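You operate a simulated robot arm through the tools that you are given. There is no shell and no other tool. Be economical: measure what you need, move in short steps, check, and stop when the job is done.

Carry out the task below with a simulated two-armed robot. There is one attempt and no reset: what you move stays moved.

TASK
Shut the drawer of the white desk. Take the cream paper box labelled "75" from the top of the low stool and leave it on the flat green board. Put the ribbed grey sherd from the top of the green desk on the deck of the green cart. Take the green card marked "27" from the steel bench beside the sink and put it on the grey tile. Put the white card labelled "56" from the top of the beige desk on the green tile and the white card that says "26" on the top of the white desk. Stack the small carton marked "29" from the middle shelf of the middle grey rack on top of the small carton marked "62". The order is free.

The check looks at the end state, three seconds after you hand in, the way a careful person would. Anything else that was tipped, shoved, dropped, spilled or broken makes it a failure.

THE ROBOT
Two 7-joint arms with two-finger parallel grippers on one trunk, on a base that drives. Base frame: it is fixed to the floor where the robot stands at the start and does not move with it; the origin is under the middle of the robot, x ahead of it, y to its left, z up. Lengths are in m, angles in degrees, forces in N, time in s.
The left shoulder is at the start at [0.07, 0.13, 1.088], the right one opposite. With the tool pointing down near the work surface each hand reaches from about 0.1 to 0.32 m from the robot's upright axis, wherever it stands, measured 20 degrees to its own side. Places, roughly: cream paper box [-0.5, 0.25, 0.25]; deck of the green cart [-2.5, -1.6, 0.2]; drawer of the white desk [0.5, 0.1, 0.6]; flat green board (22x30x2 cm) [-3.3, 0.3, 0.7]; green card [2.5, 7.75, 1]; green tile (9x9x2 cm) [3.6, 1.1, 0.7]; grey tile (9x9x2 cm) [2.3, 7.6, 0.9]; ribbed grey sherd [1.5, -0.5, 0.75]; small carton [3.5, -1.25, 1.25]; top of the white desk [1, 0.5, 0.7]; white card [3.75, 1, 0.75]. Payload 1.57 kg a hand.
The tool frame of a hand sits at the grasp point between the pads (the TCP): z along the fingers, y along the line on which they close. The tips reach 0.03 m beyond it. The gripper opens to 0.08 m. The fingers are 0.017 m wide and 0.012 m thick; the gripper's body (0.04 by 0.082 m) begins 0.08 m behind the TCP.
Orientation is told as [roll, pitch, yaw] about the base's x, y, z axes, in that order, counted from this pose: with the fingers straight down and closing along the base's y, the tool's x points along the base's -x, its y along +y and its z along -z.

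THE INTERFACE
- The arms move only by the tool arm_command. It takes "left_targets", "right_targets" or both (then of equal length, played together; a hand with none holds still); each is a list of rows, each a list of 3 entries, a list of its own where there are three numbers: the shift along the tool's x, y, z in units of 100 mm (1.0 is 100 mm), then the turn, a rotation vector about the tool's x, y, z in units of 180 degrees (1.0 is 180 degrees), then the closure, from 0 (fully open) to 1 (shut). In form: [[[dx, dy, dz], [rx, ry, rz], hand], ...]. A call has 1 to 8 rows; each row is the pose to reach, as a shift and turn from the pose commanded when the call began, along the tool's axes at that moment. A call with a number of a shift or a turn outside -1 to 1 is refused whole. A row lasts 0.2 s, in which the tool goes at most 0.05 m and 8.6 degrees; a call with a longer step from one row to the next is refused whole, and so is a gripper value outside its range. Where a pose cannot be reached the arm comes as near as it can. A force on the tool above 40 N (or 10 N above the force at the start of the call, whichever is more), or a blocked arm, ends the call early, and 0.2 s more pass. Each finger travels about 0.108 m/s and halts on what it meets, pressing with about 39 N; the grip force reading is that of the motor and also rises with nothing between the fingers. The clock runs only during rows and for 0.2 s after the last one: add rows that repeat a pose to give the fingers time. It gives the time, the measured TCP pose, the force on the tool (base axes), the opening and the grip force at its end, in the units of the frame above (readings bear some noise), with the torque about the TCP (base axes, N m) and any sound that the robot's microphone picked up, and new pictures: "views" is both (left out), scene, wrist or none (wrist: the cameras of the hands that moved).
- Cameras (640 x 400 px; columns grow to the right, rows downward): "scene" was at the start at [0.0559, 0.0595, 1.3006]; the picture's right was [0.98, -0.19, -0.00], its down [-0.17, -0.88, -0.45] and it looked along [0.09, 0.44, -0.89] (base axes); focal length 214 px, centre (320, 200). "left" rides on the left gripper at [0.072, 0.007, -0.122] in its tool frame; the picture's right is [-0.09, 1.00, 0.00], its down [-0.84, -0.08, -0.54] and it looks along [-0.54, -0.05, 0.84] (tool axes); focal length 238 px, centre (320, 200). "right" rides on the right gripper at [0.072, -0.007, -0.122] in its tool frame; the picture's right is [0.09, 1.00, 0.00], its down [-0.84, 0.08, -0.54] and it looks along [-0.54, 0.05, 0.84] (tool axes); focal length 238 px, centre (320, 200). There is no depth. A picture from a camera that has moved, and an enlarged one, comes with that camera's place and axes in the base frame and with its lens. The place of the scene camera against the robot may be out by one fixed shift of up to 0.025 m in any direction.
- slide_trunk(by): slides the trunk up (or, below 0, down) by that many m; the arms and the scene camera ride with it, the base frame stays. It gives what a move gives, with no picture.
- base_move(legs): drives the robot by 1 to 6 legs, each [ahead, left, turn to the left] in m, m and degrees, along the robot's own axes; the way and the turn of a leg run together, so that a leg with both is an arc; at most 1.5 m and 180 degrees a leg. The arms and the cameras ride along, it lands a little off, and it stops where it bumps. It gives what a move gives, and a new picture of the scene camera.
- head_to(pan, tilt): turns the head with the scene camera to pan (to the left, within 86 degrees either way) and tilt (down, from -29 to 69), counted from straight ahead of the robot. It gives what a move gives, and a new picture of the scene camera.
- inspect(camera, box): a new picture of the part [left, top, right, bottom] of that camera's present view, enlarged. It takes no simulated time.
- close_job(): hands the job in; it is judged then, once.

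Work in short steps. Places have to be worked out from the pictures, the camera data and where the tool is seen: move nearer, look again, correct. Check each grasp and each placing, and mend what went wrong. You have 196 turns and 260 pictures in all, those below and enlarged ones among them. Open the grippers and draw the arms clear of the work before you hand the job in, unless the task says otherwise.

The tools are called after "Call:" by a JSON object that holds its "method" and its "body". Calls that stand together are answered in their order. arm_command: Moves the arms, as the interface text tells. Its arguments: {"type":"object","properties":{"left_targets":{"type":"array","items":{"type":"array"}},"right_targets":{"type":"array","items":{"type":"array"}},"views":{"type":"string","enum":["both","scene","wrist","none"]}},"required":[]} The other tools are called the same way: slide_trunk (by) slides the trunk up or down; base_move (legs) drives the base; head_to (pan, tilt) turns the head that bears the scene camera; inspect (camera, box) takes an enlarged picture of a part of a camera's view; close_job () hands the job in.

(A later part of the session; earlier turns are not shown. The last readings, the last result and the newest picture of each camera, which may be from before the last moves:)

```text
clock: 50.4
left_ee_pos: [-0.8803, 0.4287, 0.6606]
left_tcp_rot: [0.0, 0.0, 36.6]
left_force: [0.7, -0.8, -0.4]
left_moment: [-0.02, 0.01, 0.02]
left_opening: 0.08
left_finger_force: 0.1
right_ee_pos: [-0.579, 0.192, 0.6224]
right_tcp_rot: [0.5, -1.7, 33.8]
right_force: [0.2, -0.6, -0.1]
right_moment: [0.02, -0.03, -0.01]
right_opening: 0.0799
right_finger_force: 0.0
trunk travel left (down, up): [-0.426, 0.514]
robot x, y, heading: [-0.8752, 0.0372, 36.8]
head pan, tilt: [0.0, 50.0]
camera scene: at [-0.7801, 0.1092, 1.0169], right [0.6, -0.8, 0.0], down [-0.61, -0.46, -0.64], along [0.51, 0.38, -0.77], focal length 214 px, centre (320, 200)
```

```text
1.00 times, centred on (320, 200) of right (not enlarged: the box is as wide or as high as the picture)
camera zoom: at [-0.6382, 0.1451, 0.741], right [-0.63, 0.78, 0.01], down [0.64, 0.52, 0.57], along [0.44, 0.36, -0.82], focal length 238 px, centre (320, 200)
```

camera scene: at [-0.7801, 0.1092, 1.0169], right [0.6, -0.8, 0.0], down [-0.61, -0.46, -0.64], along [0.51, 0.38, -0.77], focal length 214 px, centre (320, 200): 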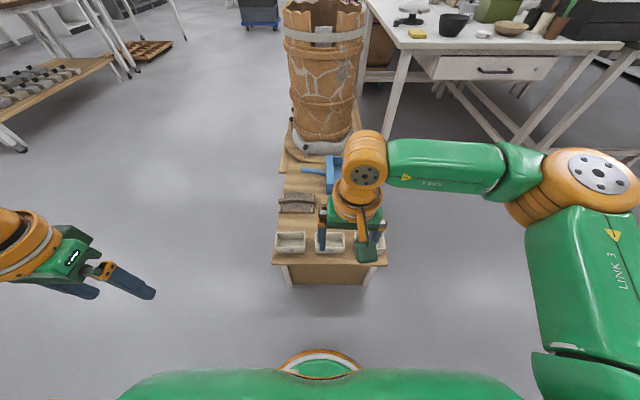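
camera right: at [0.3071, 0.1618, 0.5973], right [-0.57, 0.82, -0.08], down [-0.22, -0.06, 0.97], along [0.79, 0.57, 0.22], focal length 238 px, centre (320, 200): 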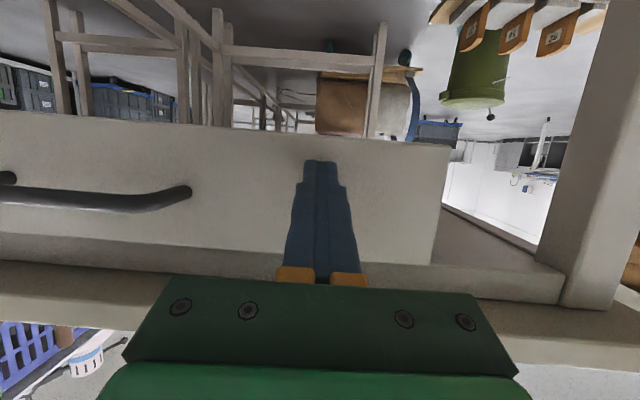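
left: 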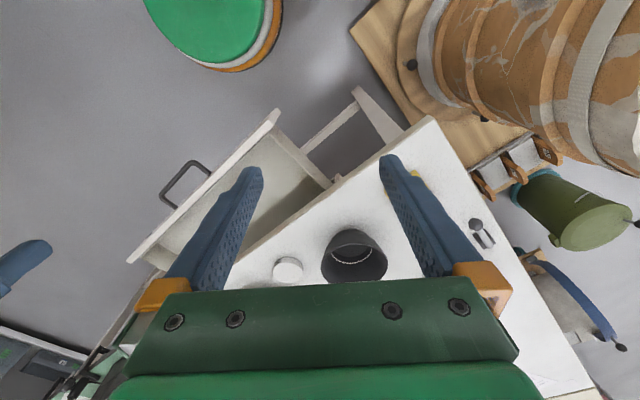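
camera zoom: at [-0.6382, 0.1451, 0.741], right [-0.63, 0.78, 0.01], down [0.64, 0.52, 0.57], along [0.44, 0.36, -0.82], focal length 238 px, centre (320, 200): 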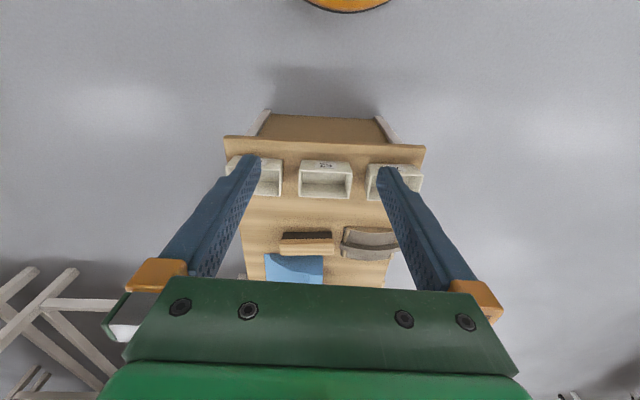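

Labels are on the outer faces. Zoom in on them.

Call:
{"method": "inspect", "body": {"camera": "right", "box": [220, 130, 430, 215]}}

Call:
{"method": "inspect", "body": {"camera": "scene", "box": [265, 215, 395, 295]}}

```text
3.05 times, centred on (325, 172) of right
camera zoom: at [-0.6382, 0.1451, 0.741], right [-0.63, 0.78, 0.01], down [0.64, 0.52, 0.57], along [0.44, 0.36, -0.82], focal length 726 px, centre (305, 284)
```

zoom: 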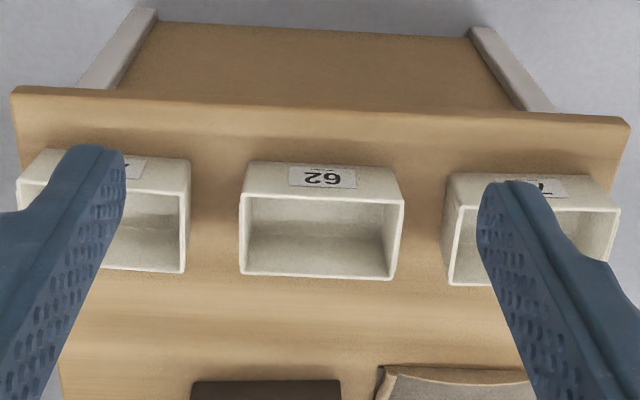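

```text
4.92 times, centred on (330, 255) of scene
camera zoom: at [-0.7801, 0.1092, 1.0169], right [0.6, -0.8, 0.0], down [-0.61, -0.46, -0.64], along [0.51, 0.38, -0.77], focal length 1056 px, centre (271, -71)
```

zoom: 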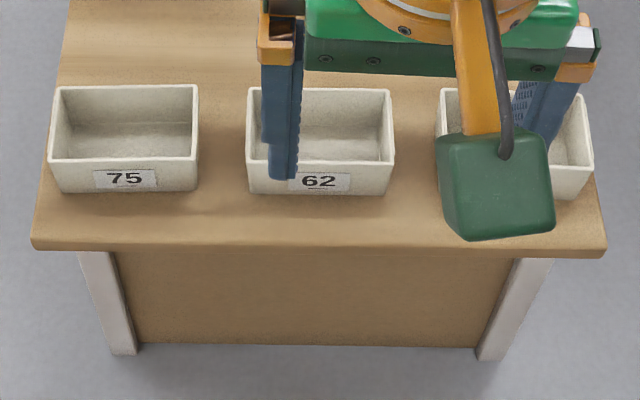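

Box "75" is the left one; rim centre ≈(-0.525, 0.455, 0.28), ~0.115 long × 0.07. I test how far the left hand reaches forward with tool down.

Call:
{"method": "arm_command", "body": {"left_targets": [[[-0.25, -0.3, 0], [0, 0, 0], 0], [[-0.5, -0.6, 0], [0, 0, 0], 0], [[-0.75, -0.9, 0], [0, 0, 0], 0], [[-1.0, -1.0, 0], [0, 0, 0], 0], [[-1.0, -1.0, 0], [0, 0, 0], 0]], "views": "none"}}

```text
clock: 51.6
left_ee_pos: [-0.7394, 0.4076, 0.6617]
left_tcp_rot: [-0.1, 0.0, 36.7]
left_force: [-0.3, -0.4, 0.1]
left_moment: [0.02, 0.0, 0.05]
left_opening: 0.08
left_finger_force: 0.1
right_ee_pos: [-0.5793, 0.1927, 0.622]
right_tcp_rot: [0.4, -1.7, 33.8]
right_force: [-0.1, -0.5, -0.3]
right_moment: [0.02, -0.05, 0.04]
right_opening: 0.08
right_finger_force: 0.1
trunk travel left (down, up): [-0.426, 0.514]
robot x, y, heading: [-0.8752, 0.0334, 36.7]
head pan, tilt: [0.0, 50.0]
```

Reached (0.33, 0.22) in the robot frame. Try farther.

Call:
{"method": "arm_command", "body": {"left_targets": [[[-0.3, -0.3, 0], [0, 0, 0], 0], [[-0.6, -0.6, 0], [0, 0, 0], 0], [[-0.9, -0.6, 0], [0, 0, 0], 0], [[-0.9, -0.6, 0], [0, 0, 0], 0]], "views": "none"}}

```text
clock: 52.6
left_ee_pos: [-0.6414, 0.4131, 0.6602]
left_tcp_rot: [0.0, 0.0, 36.7]
left_force: [0.4, 0.1, 0.0]
left_moment: [0.0, 0.01, -0.01]
left_opening: 0.08
left_finger_force: 0.0
left hand out of reach, approached as far as the arm can: row 3, 4
right_ee_pos: [-0.5795, 0.1921, 0.6214]
right_tcp_rot: [0.5, -1.8, 33.9]
right_force: [0.4, 0.1, -0.6]
right_moment: [0.02, 0.02, -0.02]
right_opening: 0.0801
right_finger_force: 0.0
trunk travel left (down, up): [-0.426, 0.514]
robot x, y, heading: [-0.8764, 0.0324, 37.0]
head pan, tilt: [0.0, 50.0]
```

Left hand reaches ~0.41 ahead. Now pull the right hand back out of the way (back, right, up), then drive ahead 0.14.

Call:
{"method": "arm_command", "body": {"right_targets": [[[0.3, -0.3, -0.2], [0, 0, 0], 0], [[0.6, -0.6, -0.4], [0, 0, 0], 0], [[0.9, -0.9, -0.6], [0, 0, 0], 0], [[1.0, -1.0, -0.9], [0, 0, 0], 0], [[1.0, -1.0, -1.0], [0, 0, 0], 0]], "views": "none"}}

Call:
{"method": "base_move", "body": {"legs": [[0.13, 0, 0]]}}

Call:
{"method": "arm_command", "body": {"left_targets": [[[0, 0, 0], [0, 0, 0], 0]], "views": "wrist"}}

```text
clock: 53.8
left_ee_pos: [-0.6416, 0.4133, 0.6605]
left_tcp_rot: [-0.1, 0.0, 36.6]
left_force: [-0.1, -0.9, -0.8]
left_moment: [0.0, 0.0, -0.02]
left_opening: 0.0798
left_finger_force: 0.2
right_ee_pos: [-0.6093, 0.052, 0.7177]
right_tcp_rot: [0.5, -1.8, 33.8]
right_force: [0.2, 0.4, 0.6]
right_moment: [-0.03, -0.03, -0.08]
right_opening: 0.0802
right_finger_force: 0.0
trunk travel left (down, up): [-0.426, 0.514]
robot x, y, heading: [-0.8762, 0.0324, 36.6]
head pan, tilt: [0.0, 50.0]
```

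```text
clock: 55.1
left_ee_pos: [-0.5355, 0.4928, 0.6607]
left_tcp_rot: [0.0, 0.0, 36.7]
left_force: [0.1, 0.7, 0.1]
left_moment: [0.0, 0.0, 0.0]
left_opening: 0.0803
left_finger_force: 0.0
right_ee_pos: [-0.5025, 0.1323, 0.7166]
right_tcp_rot: [0.5, -1.9, 33.8]
right_force: [0.2, 0.4, 0.6]
right_moment: [-0.04, 0.0, 0.02]
right_opening: 0.0799
right_finger_force: 0.0
trunk travel left (down, up): [-0.426, 0.514]
robot x, y, heading: [-0.769, 0.1114, 36.7]
head pan, tilt: [0.0, 50.0]
camera scene: at [-0.6734, 0.1886, 1.0168], right [0.6, -0.8, 0.0], down [-0.61, -0.46, -0.64], along [0.52, 0.38, -0.77], focal length 214 px, centre (320, 200)
```

scene: 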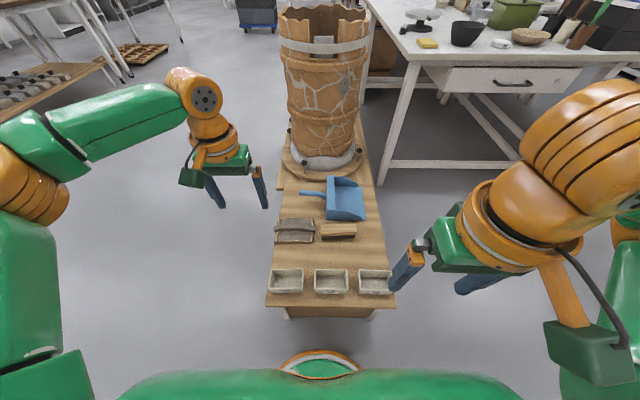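

```text
clock: 55.5
left_ee_pos: [-0.5353, 0.4921, 0.66]
left_tcp_rot: [0.1, 0.0, 36.7]
left_force: [0.0, -0.1, 0.0]
left_moment: [0.0, 0.02, -0.01]
left_opening: 0.0802
left_finger_force: 0.2
right_ee_pos: [-0.5018, 0.1309, 0.7175]
right_tcp_rot: [0.5, -1.7, 33.9]
right_force: [1.1, 0.0, -0.9]
right_moment: [0.01, 0.03, -0.03]
right_opening: 0.0801
right_finger_force: 0.0
trunk travel left (down, up): [-0.426, 0.514]
robot x, y, heading: [-0.7702, 0.1147, 36.5]
head pan, tilt: [0.0, 50.0]
camera left: at [-0.5982, 0.4542, 0.7834], right [-0.52, 0.85, 0.0], down [0.72, 0.44, 0.54], along [0.46, 0.28, -0.84], focal length 238 px, centre (320, 200)
```

left: 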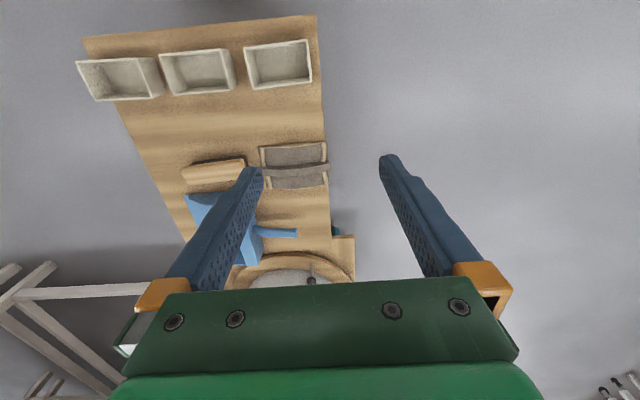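

Triangulating from several views gives rim height ≈0.34, centre ≈(-0.542, 0.412), ~0.105×0.06. I plan to pinch its left end wall at ≈(-0.573,0.454); move the hand back 0.053 and lower 0.22, then look.

Call:
{"method": "arm_command", "body": {"left_targets": [[[0.25, -0.05, 0], [0, 0, 0], 0], [[0.53, -0.08, 0], [0, 0, 0], 0], [[0.53, -0.08, 0], [0, 0, 0], 0]], "views": "none"}}

Call:
{"method": "slide_trunk", "body": {"by": -0.22}}

Call:
{"method": "arm_command", "body": {"left_targets": [[[0, 0, 0], [0, 0, 0], 0]], "views": "both"}}

```text
clock: 56.3
left_ee_pos: [-0.5741, 0.4543, 0.6607]
left_tcp_rot: [-0.1, -0.1, 36.7]
left_force: [0.0, 0.4, 0.0]
left_moment: [0.01, 0.02, 0.02]
left_opening: 0.0801
left_finger_force: 0.1
right_ee_pos: [-0.5013, 0.1299, 0.7176]
right_tcp_rot: [0.5, -1.7, 33.9]
right_force: [-0.2, -0.6, -0.6]
right_moment: [0.01, 0.0, 0.0]
right_opening: 0.08
right_finger_force: 0.1
trunk travel left (down, up): [-0.426, 0.514]
robot x, y, heading: [-0.7697, 0.1143, 36.5]
head pan, tilt: [0.0, 50.0]
```

```text
clock: 58.6
left_ee_pos: [-0.5741, 0.4535, 0.4405]
left_tcp_rot: [0.0, 0.0, 36.6]
left_force: [-0.6, 0.2, 0.2]
left_moment: [0.02, 0.0, 0.02]
left_opening: 0.0801
left_finger_force: 0.1
right_ee_pos: [-0.502, 0.1309, 0.4979]
right_tcp_rot: [0.5, -1.8, 33.7]
right_force: [-0.9, -0.6, -0.3]
right_moment: [0.03, -0.01, 0.0]
right_opening: 0.0803
right_finger_force: 0.1
trunk travel left (down, up): [-0.206, 0.734]
robot x, y, heading: [-0.7691, 0.1085, 36.6]
head pan, tilt: [0.0, 50.0]
```

```text
clock: 59.0
left_ee_pos: [-0.5728, 0.4533, 0.4413]
left_tcp_rot: [0.0, 0.0, 36.7]
left_force: [0.0, 0.4, -0.3]
left_moment: [0.01, 0.0, 0.0]
left_opening: 0.0798
left_finger_force: 0.0
right_ee_pos: [-0.5018, 0.1313, 0.4971]
right_tcp_rot: [0.5, -1.7, 33.7]
right_force: [-0.4, 1.0, -0.2]
right_moment: [-0.01, 0.02, 0.0]
right_opening: 0.08
right_finger_force: 0.0
trunk travel left (down, up): [-0.206, 0.734]
robot x, y, heading: [-0.7691, 0.1181, 36.8]
head pan, tilt: [0.0, 50.0]
camera scene: at [-0.6738, 0.1883, 0.7969], right [0.6, -0.8, 0.0], down [-0.61, -0.46, -0.64], along [0.52, 0.38, -0.77], focal length 214 px, centre (320, 200)
camera left: at [-0.6362, 0.4163, 0.5641], right [-0.52, 0.85, 0.0], down [0.72, 0.44, 0.54], along [0.46, 0.28, -0.84], focal length 238 px, centre (320, 200)
```

scene: 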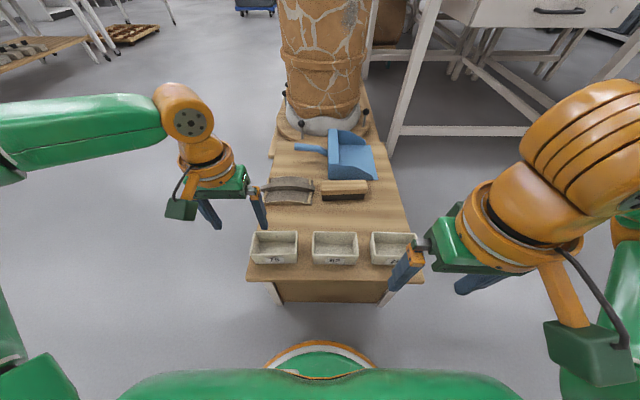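
left: 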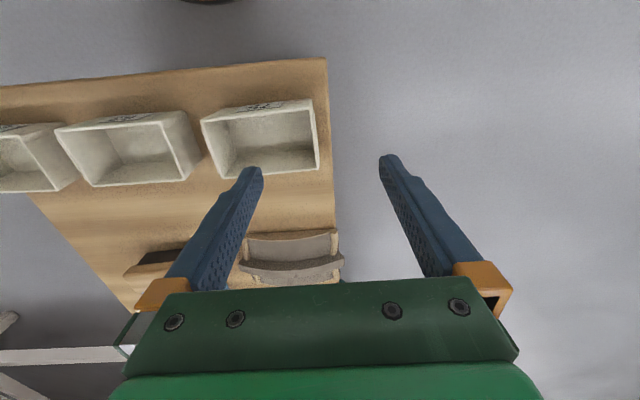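

The end wall's midpoint lies right under the finger midpoint. Raise the right hand a bit, and lower the trunk 0.105 to straddle the wall.

Call:
{"method": "arm_command", "body": {"right_targets": [[[0, 0, -0.4], [0, 0, 0], 0], [[0, 0, -0.8], [0, 0, 0], 0]], "views": "none"}}

Call:
{"method": "slide_trunk", "body": {"by": -0.105}}

Call:
{"method": "arm_command", "body": {"left_targets": [[[0, 0, 0], [0, 0, 0], 0]], "views": "wrist"}}

```text
clock: 59.6
left_ee_pos: [-0.5732, 0.4547, 0.4412]
left_tcp_rot: [0.0, 0.0, 36.6]
left_force: [0.3, -0.1, -0.6]
left_moment: [0.0, -0.02, -0.01]
left_opening: 0.08
left_finger_force: 0.1
right_ee_pos: [-0.5059, 0.1276, 0.5785]
right_tcp_rot: [0.5, -1.8, 33.8]
right_force: [0.0, 0.5, -0.9]
right_moment: [0.0, 0.02, -0.02]
right_opening: 0.0802
right_finger_force: 0.1
trunk travel left (down, up): [-0.206, 0.734]
robot x, y, heading: [-0.7688, 0.1131, 36.5]
head pan, tilt: [0.0, 50.0]
```

```text
clock: 61.0
left_ee_pos: [-0.5713, 0.4544, 0.3358]
left_tcp_rot: [0.0, 0.0, 36.7]
left_force: [-0.2, 0.3, 0.0]
left_moment: [0.03, 0.0, 0.0]
left_opening: 0.0801
left_finger_force: 0.0
right_ee_pos: [-0.5051, 0.1287, 0.4735]
right_tcp_rot: [0.5, -1.8, 33.8]
right_force: [-0.2, -0.9, 0.2]
right_moment: [0.03, -0.01, -0.03]
right_opening: 0.0799
right_finger_force: 0.1
trunk travel left (down, up): [-0.101, 0.839]
robot x, y, heading: [-0.7742, 0.1127, 36.7]
head pan, tilt: [0.0, 50.0]
```

```text
clock: 61.4
left_ee_pos: [-0.5726, 0.4531, 0.3356]
left_tcp_rot: [0.0, 0.0, 36.6]
left_force: [0.7, 0.3, 0.3]
left_moment: [-0.02, -0.01, -0.01]
left_opening: 0.0802
left_finger_force: 0.1
right_ee_pos: [-0.5044, 0.1275, 0.4735]
right_tcp_rot: [0.5, -1.9, 33.7]
right_force: [0.2, -0.8, -0.8]
right_moment: [0.03, -0.01, 0.01]
right_opening: 0.0801
right_finger_force: 0.0
trunk travel left (down, up): [-0.101, 0.839]
robot x, y, heading: [-0.771, 0.1107, 36.7]
head pan, tilt: [0.0, 50.0]
camera left: at [-0.6362, 0.4163, 0.4591], right [-0.52, 0.85, 0.0], down [0.72, 0.44, 0.54], along [0.46, 0.28, -0.84], focal length 238 px, centre (320, 200)
```

left: 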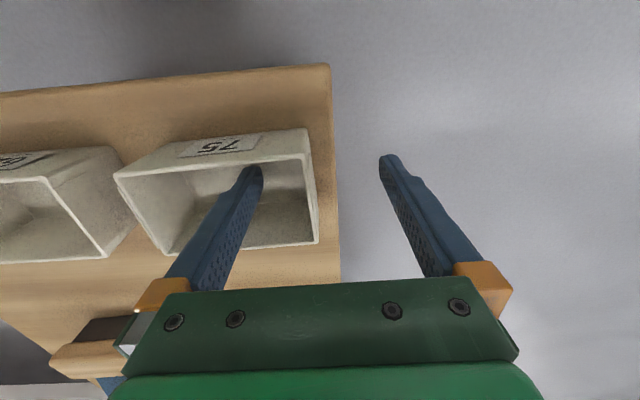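

The inner finger is inside the box and the outer beyond the wall. Close.

Call:
{"method": "arm_command", "body": {"left_targets": [[[0, 0, 0], [0, 0, 0], 0.5], [[0, 0, 0], [0, 0, 0], 1], [[0, 0, 0], [0, 0, 0], 1], [[0, 0, 0], [0, 0, 0], 1], [[0, 0, 0], [0, 0, 0], 1]], "views": "wrist"}}

```text
clock: 62.6
left_ee_pos: [-0.5735, 0.4537, 0.337]
left_tcp_rot: [0.1, -0.2, 36.6]
left_force: [1.5, 1.1, 10.0]
left_moment: [-0.73, -0.52, 0.09]
left_opening: 0.0026
left_finger_force: 24.0
right_ee_pos: [-0.5063, 0.1275, 0.4734]
right_tcp_rot: [0.5, -1.9, 33.8]
right_force: [0.8, -0.7, -0.1]
right_moment: [0.0, 0.01, 0.0]
right_opening: 0.0801
right_finger_force: 0.2
trunk travel left (down, up): [-0.101, 0.839]
robot x, y, heading: [-0.7697, 0.1165, 36.6]
head pan, tilt: [0.0, 50.0]
camera left: at [-0.6364, 0.4159, 0.4597], right [-0.52, 0.85, 0.0], down [0.72, 0.44, 0.54], along [0.47, 0.28, -0.84], focal length 238 px, centre (320, 200)
```

left: 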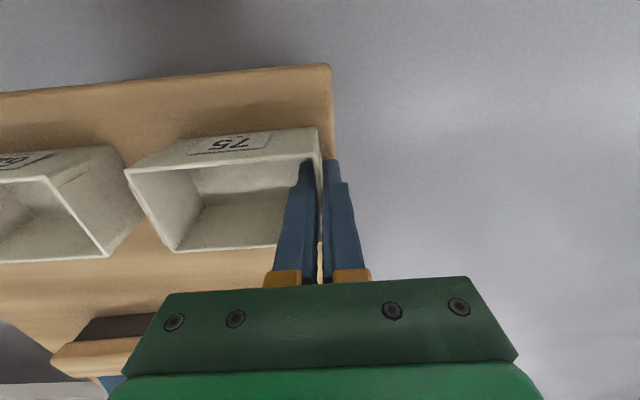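

Gripped the wall (2.6 mm). Lift with the trunk.

Call:
{"method": "slide_trunk", "body": {"by": 0.15}}

Call:
{"method": "arm_command", "body": {"left_targets": [[[0, 0, 0], [0, 0, 0], 1]], "views": "both"}}

```text
clock: 64.3
left_ee_pos: [-0.5742, 0.4555, 0.4853]
left_tcp_rot: [0.0, 0.1, 36.6]
left_force: [0.1, 0.0, -0.1]
left_moment: [0.01, -0.01, 0.01]
left_opening: 0.0021
left_finger_force: 23.3
right_ee_pos: [-0.5044, 0.1291, 0.6224]
right_tcp_rot: [0.5, -1.9, 33.7]
right_force: [0.0, 0.3, -0.3]
right_moment: [0.0, -0.01, 0.01]
right_opening: 0.0801
right_finger_force: 0.1
trunk travel left (down, up): [-0.251, 0.689]
robot x, y, heading: [-0.7685, 0.1171, 36.8]
head pan, tilt: [0.0, 50.0]
```

```text
clock: 64.7
left_ee_pos: [-0.5731, 0.4534, 0.487]
left_tcp_rot: [0.0, -0.1, 36.6]
left_force: [0.0, 0.5, 0.7]
left_moment: [0.01, -0.04, -0.02]
left_opening: 0.0023
left_finger_force: 23.7
right_ee_pos: [-0.5058, 0.1281, 0.6221]
right_tcp_rot: [0.5, -1.8, 33.8]
right_force: [1.1, 0.4, 1.0]
right_moment: [0.02, 0.03, 0.03]
right_opening: 0.0798
right_finger_force: 0.0
trunk travel left (down, up): [-0.251, 0.689]
robot x, y, heading: [-0.7714, 0.1128, 36.6]
head pan, tilt: [0.0, 50.0]
camera scene: at [-0.6738, 0.1883, 0.8419], right [0.6, -0.8, 0.0], down [-0.61, -0.46, -0.64], along [0.52, 0.38, -0.77], focal length 214 px, centre (320, 200)
camera left: at [-0.6361, 0.4163, 0.6091], right [-0.52, 0.85, 0.0], down [0.72, 0.44, 0.54], along [0.46, 0.28, -0.84], focal length 238 px, centre (320, 200)
```

scene: 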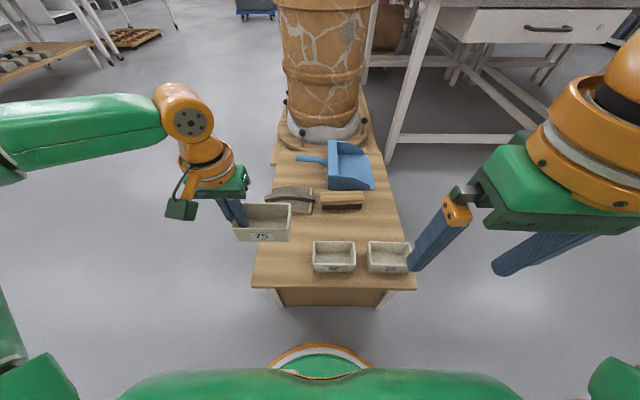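
left: 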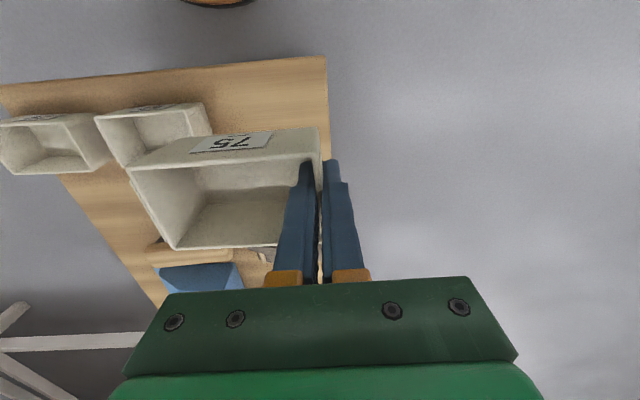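

Lifted well. Raise the trunk, back off, turn left 90° to face the long table and look for the green board.

Call:
{"method": "slide_trunk", "body": {"by": 0.5}}

Call:
{"method": "base_move", "body": {"legs": [[-0.3, 0, 0], [0, 0, 90], [0, 0.8, 0]]}}

Call:
{"method": "head_to", "body": {"pan": 0, "tilt": 25}}

Call:
{"method": "head_to", "body": {"pan": 60, "tilt": 25}}

```text
refused: 0.5 is not a number from -0.4 to 0.4
```

```text
clock: 73.0
left_ee_pos: [-1.6766, -0.1174, 0.4896]
left_tcp_rot: [1.0, 0.2, 125.5]
left_force: [-0.1, 0.7, 0.1]
left_moment: [-0.03, 0.01, 0.0]
left_opening: 0.0019
left_finger_force: 23.6
right_ee_pos: [-1.3484, -0.0525, 0.6203]
right_tcp_rot: [1.5, -1.5, 122.6]
right_force: [0.1, 0.5, -0.7]
right_moment: [-0.04, 0.0, -0.01]
right_opening: 0.08
right_finger_force: 0.1
trunk travel left (down, up): [-0.251, 0.689]
robot x, y, heading: [-1.3479, -0.322, 125.8]
head pan, tilt: [0.0, 50.0]
stopped in leg 3: the robot was blocked; the commanded pose is now the measured one
camera scene: at [-1.4154, -0.2136, 0.8422], right [0.81, 0.58, -0.02], down [0.44, -0.63, -0.64], along [-0.39, 0.51, -0.77], focal length 214 px, centre (320, 200)
```

scene: 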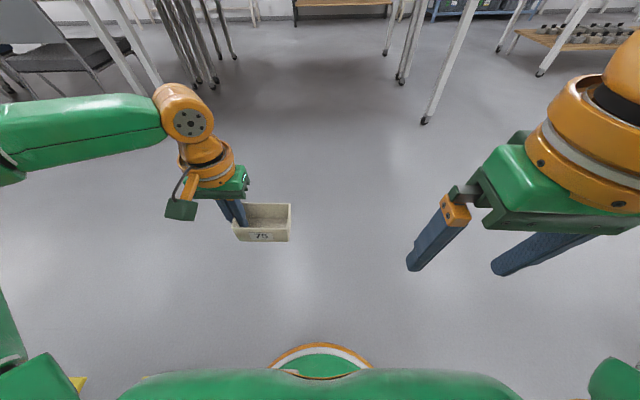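

```text
clock: 73.9
left_ee_pos: [-1.6761, -0.118, 0.4877]
left_tcp_rot: [1.2, 0.2, 125.8]
left_force: [-0.1, 0.0, -0.1]
left_moment: [0.0, 0.0, 0.0]
left_opening: 0.0019
left_finger_force: 24.0
right_ee_pos: [-1.3485, -0.0521, 0.6185]
right_tcp_rot: [1.7, -1.4, 122.9]
right_force: [-0.4, -0.1, -0.6]
right_moment: [0.0, 0.03, 0.01]
right_opening: 0.0801
right_finger_force: 0.0
trunk travel left (down, up): [-0.251, 0.689]
robot x, y, heading: [-1.3464, -0.3217, 125.7]
head pan, tilt: [0.0, 25.0]
camera scene: at [-1.4238, -0.1999, 0.8786], right [0.81, 0.59, -0.02], down [0.23, -0.36, -0.9], along [-0.54, 0.73, -0.43], focal length 214 px, centre (320, 200)
```

scene: 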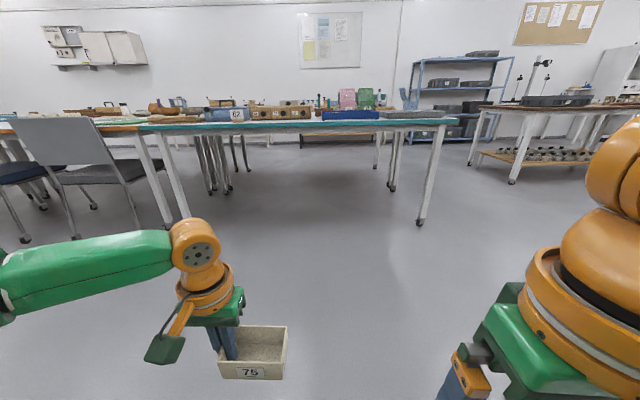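

```text
clock: 75.2
left_ee_pos: [-1.676, -0.1184, 0.487]
left_tcp_rot: [1.0, 0.2, 125.7]
left_force: [-0.3, 0.7, -0.2]
left_moment: [-0.01, 0.02, 0.0]
left_opening: 0.0025
left_finger_force: 23.5
right_ee_pos: [-1.3483, -0.0532, 0.6182]
right_tcp_rot: [1.6, -1.4, 122.9]
right_force: [0.0, 0.5, -0.3]
right_moment: [0.04, 0.02, -0.02]
right_opening: 0.08
right_finger_force: 0.1
trunk travel left (down, up): [-0.251, 0.689]
robot x, y, heading: [-1.3429, -0.3252, 126.0]
head pan, tilt: [60.0, 25.0]
camera scene: at [-1.4615, -0.284, 0.8804], right [-0.1, 0.99, -0.01], down [0.41, 0.03, -0.91], along [-0.91, -0.1, -0.41], focal length 214 px, centre (320, 200)
```

scene: 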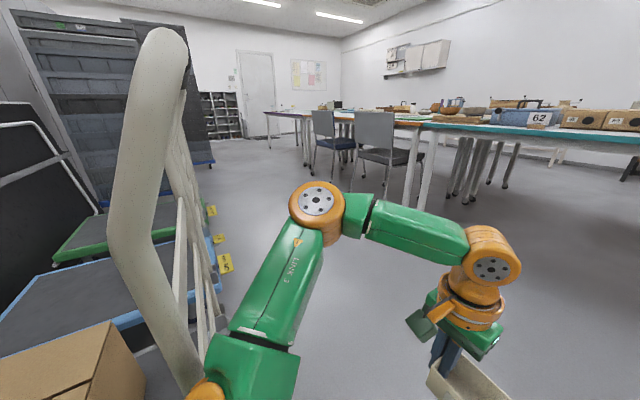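

I bumped into the parked cart on my left. Move away from it at once (right), then forward toward the table, and look.

Call:
{"method": "base_move", "body": {"legs": [[0, -0.12, 0], [0.45, 0, 0]]}}

Call:
{"method": "slide_trunk", "body": {"by": 0.4}}

Call:
{"method": "head_to", "body": {"pan": 86, "tilt": 35}}

Call:
{"method": "head_to", "body": {"pan": 40, "tilt": 25}}

```text
clock: 78.8
left_ee_pos: [-1.8483, 0.3117, 0.4855]
left_tcp_rot: [-0.1, 0.0, 125.7]
left_force: [-0.1, -0.1, -0.4]
left_moment: [-0.01, 0.01, 0.01]
left_opening: 0.002
left_finger_force: 23.5
right_ee_pos: [-1.522, 0.3742, 0.6221]
right_tcp_rot: [0.4, -1.8, 122.8]
right_force: [0.0, 0.2, -0.1]
right_moment: [0.02, 0.01, 0.0]
right_opening: 0.08
right_finger_force: 0.0
trunk travel left (down, up): [-0.251, 0.689]
robot x, y, heading: [-1.5114, 0.1116, 125.4]
head pan, tilt: [60.0, 25.0]
camera scene: at [-1.6389, 0.1397, 0.8794], right [-0.1, 0.99, 0.0], down [0.42, 0.04, -0.91], along [-0.9, -0.09, -0.42], focal length 214 px, centre (320, 200)
```

scene: 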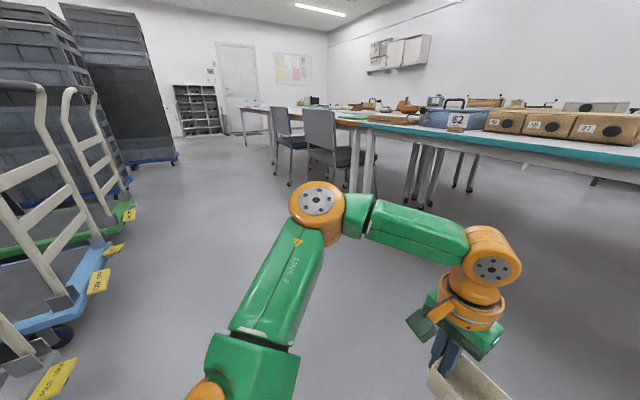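

```text
clock: 82.6
left_ee_pos: [-1.8484, 0.3115, 0.8848]
left_tcp_rot: [-0.2, 0.0, 125.5]
left_force: [0.0, -0.5, -0.3]
left_moment: [-0.02, -0.02, 0.04]
left_opening: 0.0021
left_finger_force: 23.7
right_ee_pos: [-1.522, 0.3747, 1.0222]
right_tcp_rot: [0.4, -1.8, 122.8]
right_force: [0.2, -0.8, 0.6]
right_moment: [0.0, -0.02, 0.0]
right_opening: 0.08
right_finger_force: 0.1
trunk travel left (down, up): [-0.651, 0.289]
robot x, y, heading: [-1.5121, 0.1096, 125.4]
head pan, tilt: [60.0, 25.0]
```

```text
clock: 83.5
left_ee_pos: [-1.8475, 0.312, 0.8854]
left_tcp_rot: [-0.1, 0.0, 125.7]
left_force: [0.6, 0.3, 0.0]
left_moment: [-0.01, 0.03, 0.03]
left_opening: 0.002
left_finger_force: 23.9
right_ee_pos: [-1.5215, 0.3744, 1.0219]
right_tcp_rot: [0.4, -1.7, 122.8]
right_force: [-0.6, -0.4, 0.0]
right_moment: [0.02, -0.03, -0.01]
right_opening: 0.0802
right_finger_force: 0.1
trunk travel left (down, up): [-0.651, 0.289]
robot x, y, heading: [-1.5094, 0.1104, 125.5]
head pan, tilt: [85.9, 35.0]
camera scene: at [-1.6222, 0.1028, 1.2637], right [-0.52, 0.85, 0.0], down [0.49, 0.3, -0.82], along [-0.7, -0.43, -0.57], focal length 214 px, centre (320, 200)
```

scene: 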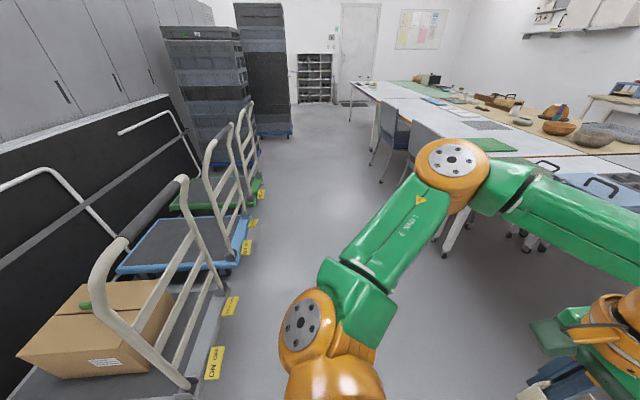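

```text
clock: 84.6
left_ee_pos: [-1.8474, 0.3128, 0.8854]
left_tcp_rot: [-0.1, 0.1, 125.6]
left_force: [0.4, -0.1, -0.3]
left_moment: [0.01, 0.0, 0.01]
left_opening: 0.0023
left_finger_force: 24.2
right_ee_pos: [-1.5219, 0.3742, 1.0212]
right_tcp_rot: [0.4, -1.8, 122.9]
right_force: [-0.7, 0.1, -0.7]
right_moment: [0.01, 0.02, 0.0]
right_opening: 0.0801
right_finger_force: 0.0
trunk travel left (down, up): [-0.651, 0.289]
robot x, y, heading: [-1.5094, 0.1126, 125.7]
head pan, tilt: [40.0, 25.0]
camera scene: at [-1.6365, 0.1715, 1.2794], right [0.25, 0.97, 0.0], down [0.41, -0.1, -0.91], along [-0.88, 0.22, -0.42], focal length 214 px, centre (320, 200)
```

scene: 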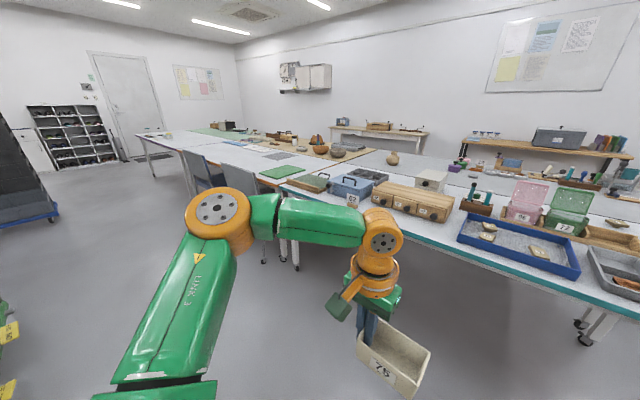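

The green board lies at ≈(-3.4,0.3) at the table's near edge with chairs close by. Drive left-forward and look again.

Call:
{"method": "base_move", "body": {"legs": [[0.15, 0.0, 0], [0.1, 0.95, 0]]}}

Call:
{"method": "head_to", "body": {"pan": 15, "tilt": 40}}

```text
clock: 90.6
left_ee_pos: [-2.775, -0.0345, 0.8861]
left_tcp_rot: [-0.1, 0.1, 124.9]
left_force: [-1.2, 0.3, -0.1]
left_moment: [0.0, -0.01, -0.01]
left_opening: 0.0022
left_finger_force: 23.5
right_ee_pos: [-2.4485, 0.0244, 1.0231]
right_tcp_rot: [0.5, -1.8, 122.1]
right_force: [-0.1, -0.4, -0.8]
right_moment: [-0.02, -0.02, 0.0]
right_opening: 0.08
right_finger_force: 0.1
trunk travel left (down, up): [-0.651, 0.289]
robot x, y, heading: [-2.442, -0.2369, 125.2]
head pan, tilt: [40.0, 25.0]
camera scene: at [-2.5652, -0.1765, 1.2794], right [0.26, 0.97, 0.0], down [0.41, -0.11, -0.91], along [-0.88, 0.23, -0.42], focal length 214 px, centre (320, 200)
```

scene: 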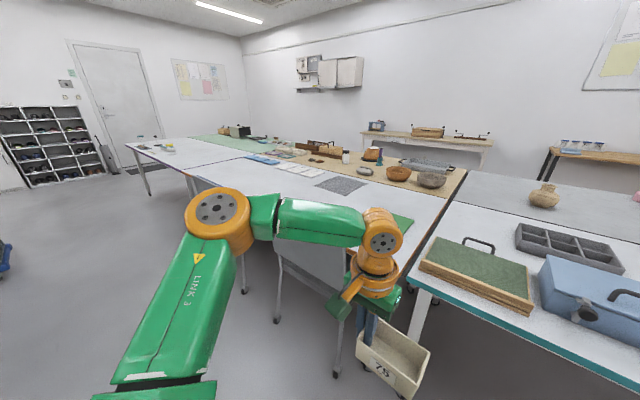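

```text
clock: 91.5
left_ee_pos: [-2.7745, -0.0336, 0.8852]
left_tcp_rot: [-0.1, 0.1, 124.9]
left_force: [0.0, -1.0, 0.1]
left_moment: [0.0, 0.01, 0.01]
left_opening: 0.0026
left_finger_force: 23.6
right_ee_pos: [-2.4472, 0.0255, 1.0215]
right_tcp_rot: [0.3, -1.8, 122.1]
right_force: [-0.1, 0.4, 0.2]
right_moment: [-0.02, 0.01, -0.01]
right_opening: 0.08
right_finger_force: 0.0
trunk travel left (down, up): [-0.651, 0.289]
robot x, y, heading: [-2.4398, -0.2428, 124.9]
head pan, tilt: [15.0, 40.0]
camera scene: at [-2.5416, -0.1459, 1.2561], right [0.64, 0.77, 0.0], down [0.49, -0.41, -0.77], along [-0.59, 0.49, -0.64], focal length 214 px, centre (320, 200)
```

scene: 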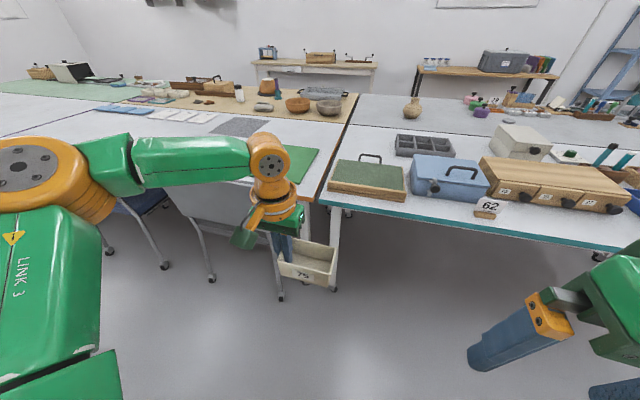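

The flat board (with hand in front of it) is at ≈(-3.32,0.38); the chair stands left in front. I raise 0.1 and go forward 0.35, slightly left.

Call:
{"method": "slide_trunk", "body": {"by": 0.12}}

Call:
{"method": "base_move", "body": {"legs": [[0.38, 0.06, 0]]}}

Call:
{"method": "head_to", "body": {"pan": 35, "tilt": 55}}

Call:
{"method": "inspect", "body": {"camera": "left", "box": [0, 0, 640, 400]}}

```text
clock: 93.0
left_ee_pos: [-2.776, -0.0335, 1.005]
left_tcp_rot: [-0.1, 0.0, 124.9]
left_force: [-0.1, -0.7, -0.7]
left_moment: [0.01, 0.01, 0.03]
left_opening: 0.0021
left_finger_force: 23.7
right_ee_pos: [-2.4482, 0.0256, 1.1425]
right_tcp_rot: [0.4, -1.8, 122.0]
right_force: [0.0, 0.1, 0.0]
right_moment: [0.0, 0.0, -0.04]
right_opening: 0.08
right_finger_force: 0.0
trunk travel left (down, up): [-0.771, 0.169]
robot x, y, heading: [-2.4415, -0.2403, 125.1]
head pan, tilt: [15.0, 40.0]
```

```text
clock: 95.5
left_ee_pos: [-3.0478, 0.2502, 1.0067]
left_tcp_rot: [-0.1, 0.0, 125.0]
left_force: [-0.3, -0.8, 0.1]
left_moment: [0.02, 0.01, 0.01]
left_opening: 0.0021
left_finger_force: 23.2
right_ee_pos: [-2.7192, 0.3079, 1.1435]
right_tcp_rot: [0.5, -2.0, 122.0]
right_force: [-0.2, -0.4, -0.8]
right_moment: [-0.01, -0.01, 0.0]
right_opening: 0.0803
right_finger_force: 0.0
trunk travel left (down, up): [-0.771, 0.169]
robot x, y, heading: [-2.7153, 0.0484, 125.0]
head pan, tilt: [15.0, 40.0]
camera scene: at [-2.8138, 0.1378, 1.3762], right [0.64, 0.77, 0.0], down [0.49, -0.41, -0.77], along [-0.59, 0.49, -0.64], focal length 214 px, centre (320, 200)
```

scene: 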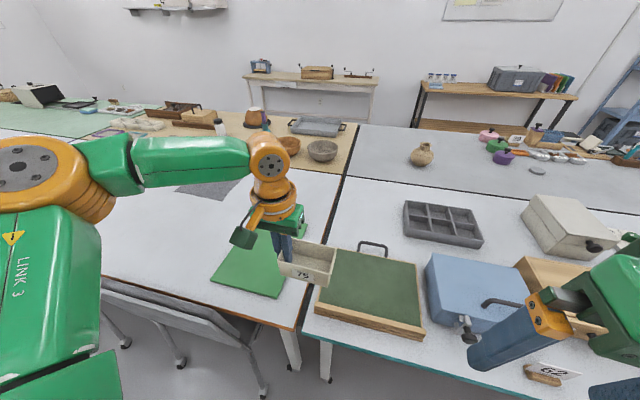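

```text
clock: 96.3
left_ee_pos: [-3.0482, 0.2528, 1.0054]
left_tcp_rot: [-0.1, 0.0, 124.8]
left_force: [-0.2, 0.3, -1.1]
left_moment: [0.0, 0.03, 0.02]
left_opening: 0.0023
left_finger_force: 23.4
right_ee_pos: [-2.7223, 0.3108, 1.1429]
right_tcp_rot: [0.5, -1.8, 122.2]
right_force: [-0.1, 0.4, -0.2]
right_moment: [0.01, -0.03, 0.01]
right_opening: 0.0798
right_finger_force: 0.1
trunk travel left (down, up): [-0.771, 0.169]
robot x, y, heading: [-2.7158, 0.0468, 125.0]
head pan, tilt: [35.0, 55.0]
camera scene: at [-2.8178, 0.1093, 1.3554], right [0.34, 0.94, 0.0], down [0.77, -0.28, -0.57], along [-0.54, 0.2, -0.82], focal length 214 px, centre (320, 200)
```

scene: 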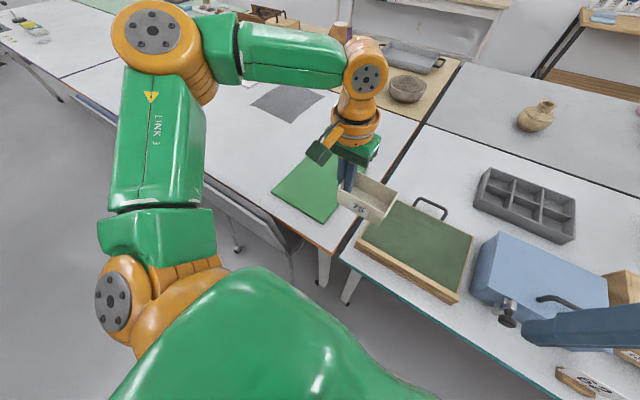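

```text
1.00 times, centred on (320, 200) of left (not enlarged: the box is as wide or as high as the picture)
camera zoom: at [-3.0146, 0.1881, 1.1287], right [-0.87, -0.49, 0.0], down [-0.42, 0.73, 0.54], along [-0.27, 0.47, -0.84], focal length 238 px, centre (320, 200)
```

zoom: 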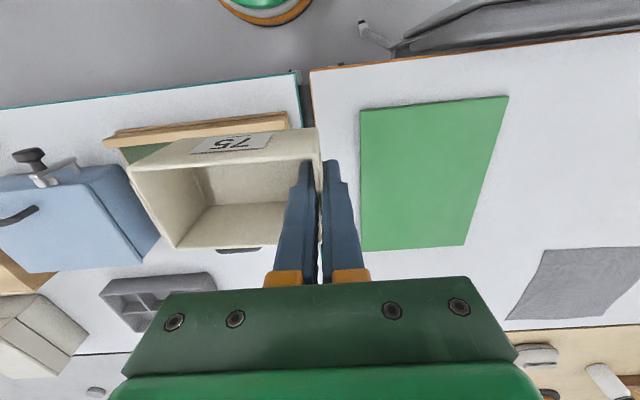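

Board corners from the wrist camera: centre ≈(-3.29,0.29), running 0.37–0.67 ahead and 0.22–0.43 left of me. Move base +0.08 ahead, 0.12 left, then arm left 0.11.

Call:
{"method": "base_move", "body": {"legs": [[0.08, 0.12, 0]]}}

Call:
{"method": "arm_command", "body": {"left_targets": [[[0, 0.3, 0], [0, 0, 0], 1], [[0, 0.6, 0], [0, 0, 0], 1], [[0, 0.9, 0], [0, 0, 0], 1], [[0, 1.0, 0], [0, 0, 0], 1], [[0, 1.0, 0], [0, 0, 0], 1]], "views": "both"}}

```text
clock: 97.7
left_ee_pos: [-3.1909, 0.2487, 1.0066]
left_tcp_rot: [-0.1, -0.1, 124.7]
left_force: [0.9, -0.1, 0.4]
left_moment: [-0.03, 0.04, 0.0]
left_opening: 0.002
left_finger_force: 23.5
right_ee_pos: [-2.8633, 0.3065, 1.1424]
right_tcp_rot: [0.6, -1.9, 121.8]
right_force: [1.3, 0.2, -0.3]
right_moment: [0.01, 0.03, -0.01]
right_opening: 0.08
right_finger_force: 0.0
trunk travel left (down, up): [-0.771, 0.169]
robot x, y, heading: [-2.8588, 0.0425, 124.9]
head pan, tilt: [35.0, 55.0]
camera scene: at [-2.9585, 0.106, 1.3556], right [0.34, 0.94, 0.0], down [0.77, -0.28, -0.58], along [-0.54, 0.2, -0.82], focal length 214 px, centre (320, 200)
```

scene: 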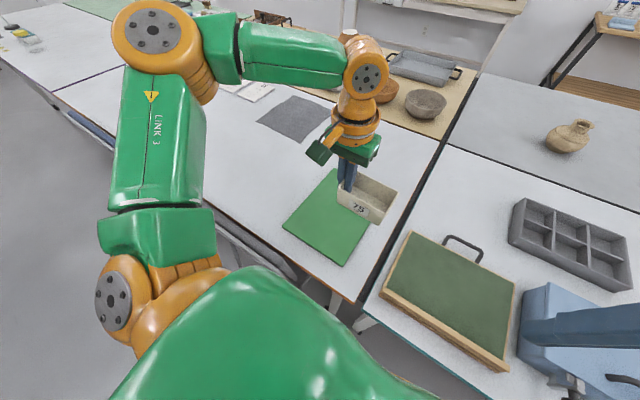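

```text
clock: 98.9
left_ee_pos: [-3.2744, 0.1931, 1.0048]
left_tcp_rot: [-0.1, 0.0, 124.7]
left_force: [1.3, 0.0, -0.5]
left_moment: [-0.04, -0.02, 0.01]
left_opening: 0.0022
left_finger_force: 23.5
right_ee_pos: [-2.8658, 0.3055, 1.1424]
right_tcp_rot: [0.6, -1.8, 122.0]
right_force: [0.2, -0.4, -0.6]
right_moment: [-0.02, 0.01, -0.01]
right_opening: 0.0802
right_finger_force: 0.2
trunk travel left (down, up): [-0.771, 0.169]
robot x, y, heading: [-2.8607, 0.0398, 124.5]
head pan, tilt: [35.0, 55.0]
camera scene: at [-2.9613, 0.1061, 1.3554], right [0.34, 0.94, 0.0], down [0.77, -0.28, -0.57], along [-0.54, 0.2, -0.82], focal length 214 px, centre (320, 200)
camera left: at [-3.2409, 0.1303, 1.1282], right [-0.87, -0.49, 0.0], down [-0.41, 0.73, 0.54], along [-0.27, 0.47, -0.84], focal length 238 px, centre (320, 200)
```

scene: 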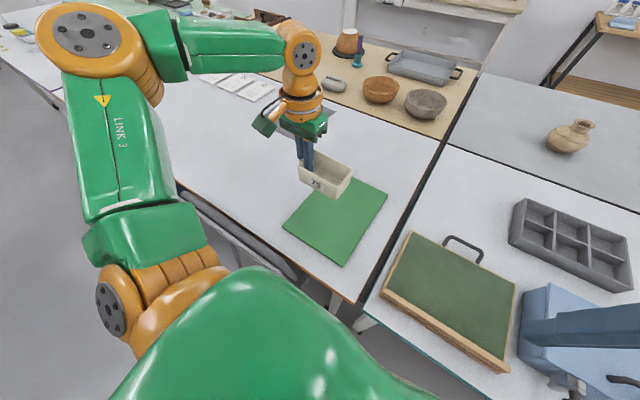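
left: 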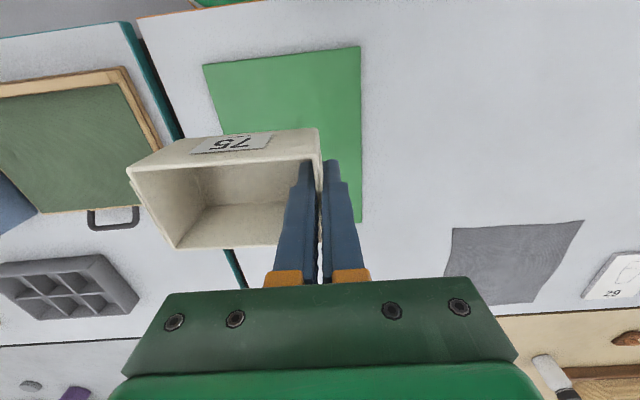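

Box centre is over the board, ~8 cm short of its centre. Shift 3 cm forward and lower 0.17 by trunk, then creep down.

Call:
{"method": "arm_command", "body": {"left_targets": [[[-0.3, 0, 0], [0, 0, 0], 1], [[-0.3, 0, 0], [0, 0, 0], 1]], "views": "none"}}

Call:
{"method": "slide_trunk", "body": {"by": -0.18}}

Call:
{"method": "arm_command", "body": {"left_targets": [[[0, 0, 0.05], [0, 0, 0], 1], [[0, 0, 0.1], [0, 0, 0], 1]], "views": "both"}}

```text
clock: 99.5
left_ee_pos: [-3.2928, 0.2191, 1.0052]
left_tcp_rot: [-0.1, -0.1, 124.8]
left_force: [-0.1, -0.3, -0.4]
left_moment: [-0.01, -0.01, -0.01]
left_opening: 0.0024
left_finger_force: 23.5
right_ee_pos: [-2.8654, 0.3061, 1.143]
right_tcp_rot: [0.5, -1.9, 121.9]
right_force: [0.0, -0.6, 0.5]
right_moment: [0.05, 0.01, 0.03]
right_opening: 0.08
right_finger_force: 0.2
trunk travel left (down, up): [-0.771, 0.169]
robot x, y, heading: [-2.8591, 0.0417, 124.9]
head pan, tilt: [35.0, 55.0]
```

```text
clock: 101.5
left_ee_pos: [-3.2937, 0.2185, 0.8246]
left_tcp_rot: [-0.1, -0.1, 124.7]
left_force: [-0.1, -0.1, -0.1]
left_moment: [-0.01, 0.04, 0.03]
left_opening: 0.002
left_finger_force: 23.7
right_ee_pos: [-2.8638, 0.3076, 0.9638]
right_tcp_rot: [0.5, -1.8, 121.9]
right_force: [0.1, 0.3, -0.2]
right_moment: [0.02, -0.01, -0.01]
right_opening: 0.0801
right_finger_force: 0.0
trunk travel left (down, up): [-0.591, 0.349]
robot x, y, heading: [-2.8604, 0.0458, 125.0]
head pan, tilt: [35.0, 55.0]
```

```text
clock: 102.1
left_ee_pos: [-3.2925, 0.2183, 0.8139]
left_tcp_rot: [-0.1, 0.0, 124.7]
left_force: [0.2, 0.7, 0.0]
left_moment: [0.02, 0.01, 0.02]
left_opening: 0.0022
left_finger_force: 23.0
right_ee_pos: [-2.866, 0.3055, 0.9627]
right_tcp_rot: [0.4, -1.8, 121.9]
right_force: [-0.6, -0.1, -0.4]
right_moment: [-0.02, -0.02, 0.01]
right_opening: 0.0799
right_finger_force: 0.1
trunk travel left (down, up): [-0.591, 0.349]
robot x, y, heading: [-2.8572, 0.0401, 124.9]
head pan, tilt: [35.0, 55.0]
camera scene: at [-2.9617, 0.1058, 1.1754], right [0.34, 0.94, 0.0], down [0.77, -0.28, -0.57], along [-0.54, 0.2, -0.82], focal length 214 px, centre (320, 200)
camera left: at [-3.2581, 0.1553, 0.9374], right [-0.87, -0.49, 0.0], down [-0.41, 0.73, 0.54], along [-0.27, 0.47, -0.84], focal length 238 px, centre (320, 200)
```

scene: 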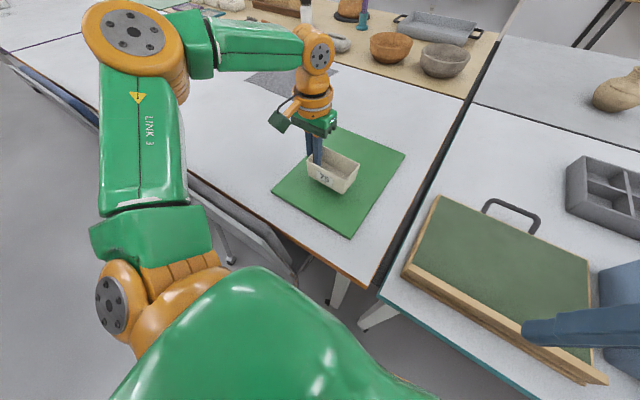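
left: 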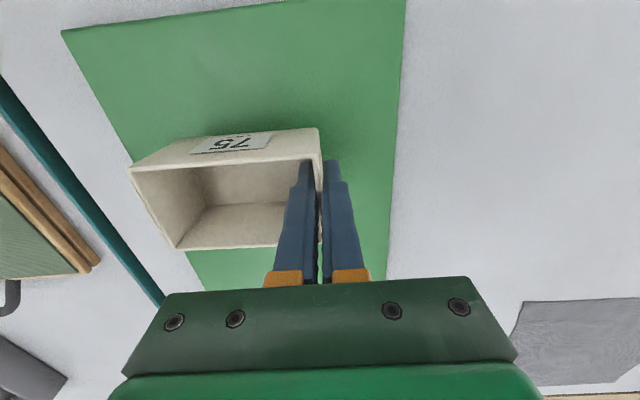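

Good placement. Creep down to contact.

Call:
{"method": "arm_command", "body": {"left_targets": [[[0, 0, 0.04], [0, 0, 0], 1], [[0, 0, 0.08], [0, 0, 0], 1], [[0, 0, 0.12], [0, 0, 0], 1], [[0, 0, 0.16], [0, 0, 0], 1], [[0, 0, 0.2], [0, 0, 0], 1], [[0, 0, 0.24], [0, 0, 0], 1]], "views": "wrist"}}

```text
clock: 103.5
left_ee_pos: [-3.2923, 0.2194, 0.7906]
left_tcp_rot: [-0.1, 0.0, 124.7]
left_force: [-0.3, -0.7, 0.0]
left_moment: [0.05, -0.06, -0.01]
left_opening: 0.0025
left_finger_force: 23.6
right_ee_pos: [-2.8649, 0.3057, 0.9638]
right_tcp_rot: [0.5, -1.8, 122.0]
right_force: [0.4, -0.6, -0.2]
right_moment: [0.02, 0.01, -0.03]
right_opening: 0.08
right_finger_force: 0.1
trunk travel left (down, up): [-0.591, 0.349]
robot x, y, heading: [-2.8579, 0.0429, 124.9]
head pan, tilt: [35.0, 55.0]
camera left: at [-3.2583, 0.1552, 0.9137], right [-0.87, -0.49, 0.0], down [-0.41, 0.73, 0.54], along [-0.27, 0.47, -0.84], focal length 238 px, centre (320, 200)
```

left: 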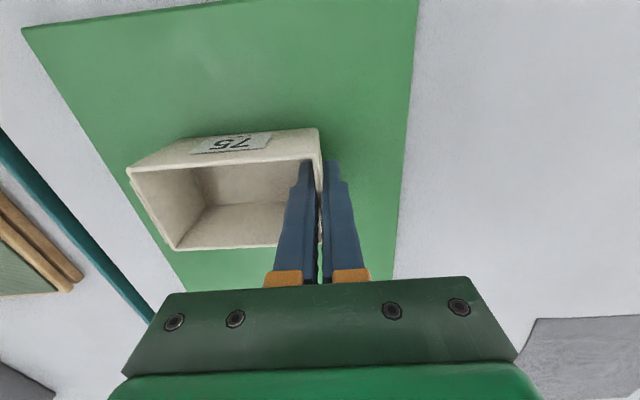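

Call:
{"method": "arm_command", "body": {"left_targets": [[[0, 0, 0.04], [0, 0, 0], 1], [[0, 0, 0.08], [0, 0, 0], 1], [[0, 0, 0.12], [0, 0, 0], 1], [[0, 0, 0.16], [0, 0, 0], 1], [[0, 0, 0.2], [0, 0, 0], 1], [[0, 0, 0.24], [0, 0, 0], 1]], "views": "wrist"}}

```text
clock: 104.3
left_ee_pos: [-3.291, 0.2179, 0.7857]
left_tcp_rot: [-0.1, -1.0, 124.9]
left_force: [-0.3, -4.0, 22.0]
left_moment: [0.14, -1.21, -0.07]
left_opening: 0.003
left_finger_force: 23.9
right_ee_pos: [-2.8628, 0.3027, 0.9627]
right_tcp_rot: [0.6, -2.2, 122.0]
right_force: [-0.9, 0.1, 0.3]
right_moment: [0.0, 0.0, -0.02]
right_opening: 0.0799
right_finger_force: 0.1
trunk travel left (down, up): [-0.591, 0.349]
robot x, y, heading: [-2.8584, 0.0456, 124.9]
head pan, tilt: [35.0, 55.0]
stopped in row 4 (left hand): the force on the tool passed its limit at 46 N (the readings are from after the stop); the commanded pose is now the measured one
camera left: at [-3.2557, 0.1529, 0.9074], right [-0.87, -0.49, 0.0], down [-0.41, 0.72, 0.56], along [-0.27, 0.48, -0.83], focal length 238 px, centre (320, 200)
```

left: 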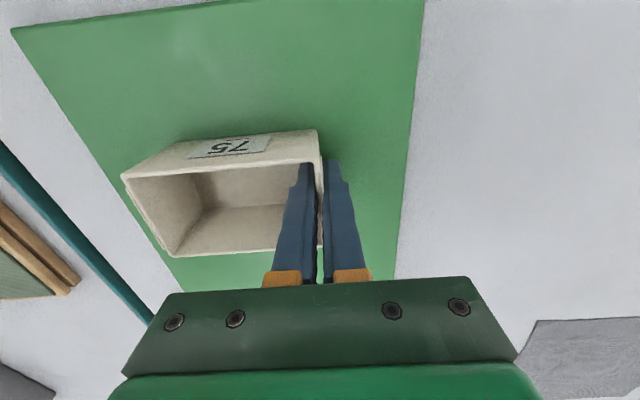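

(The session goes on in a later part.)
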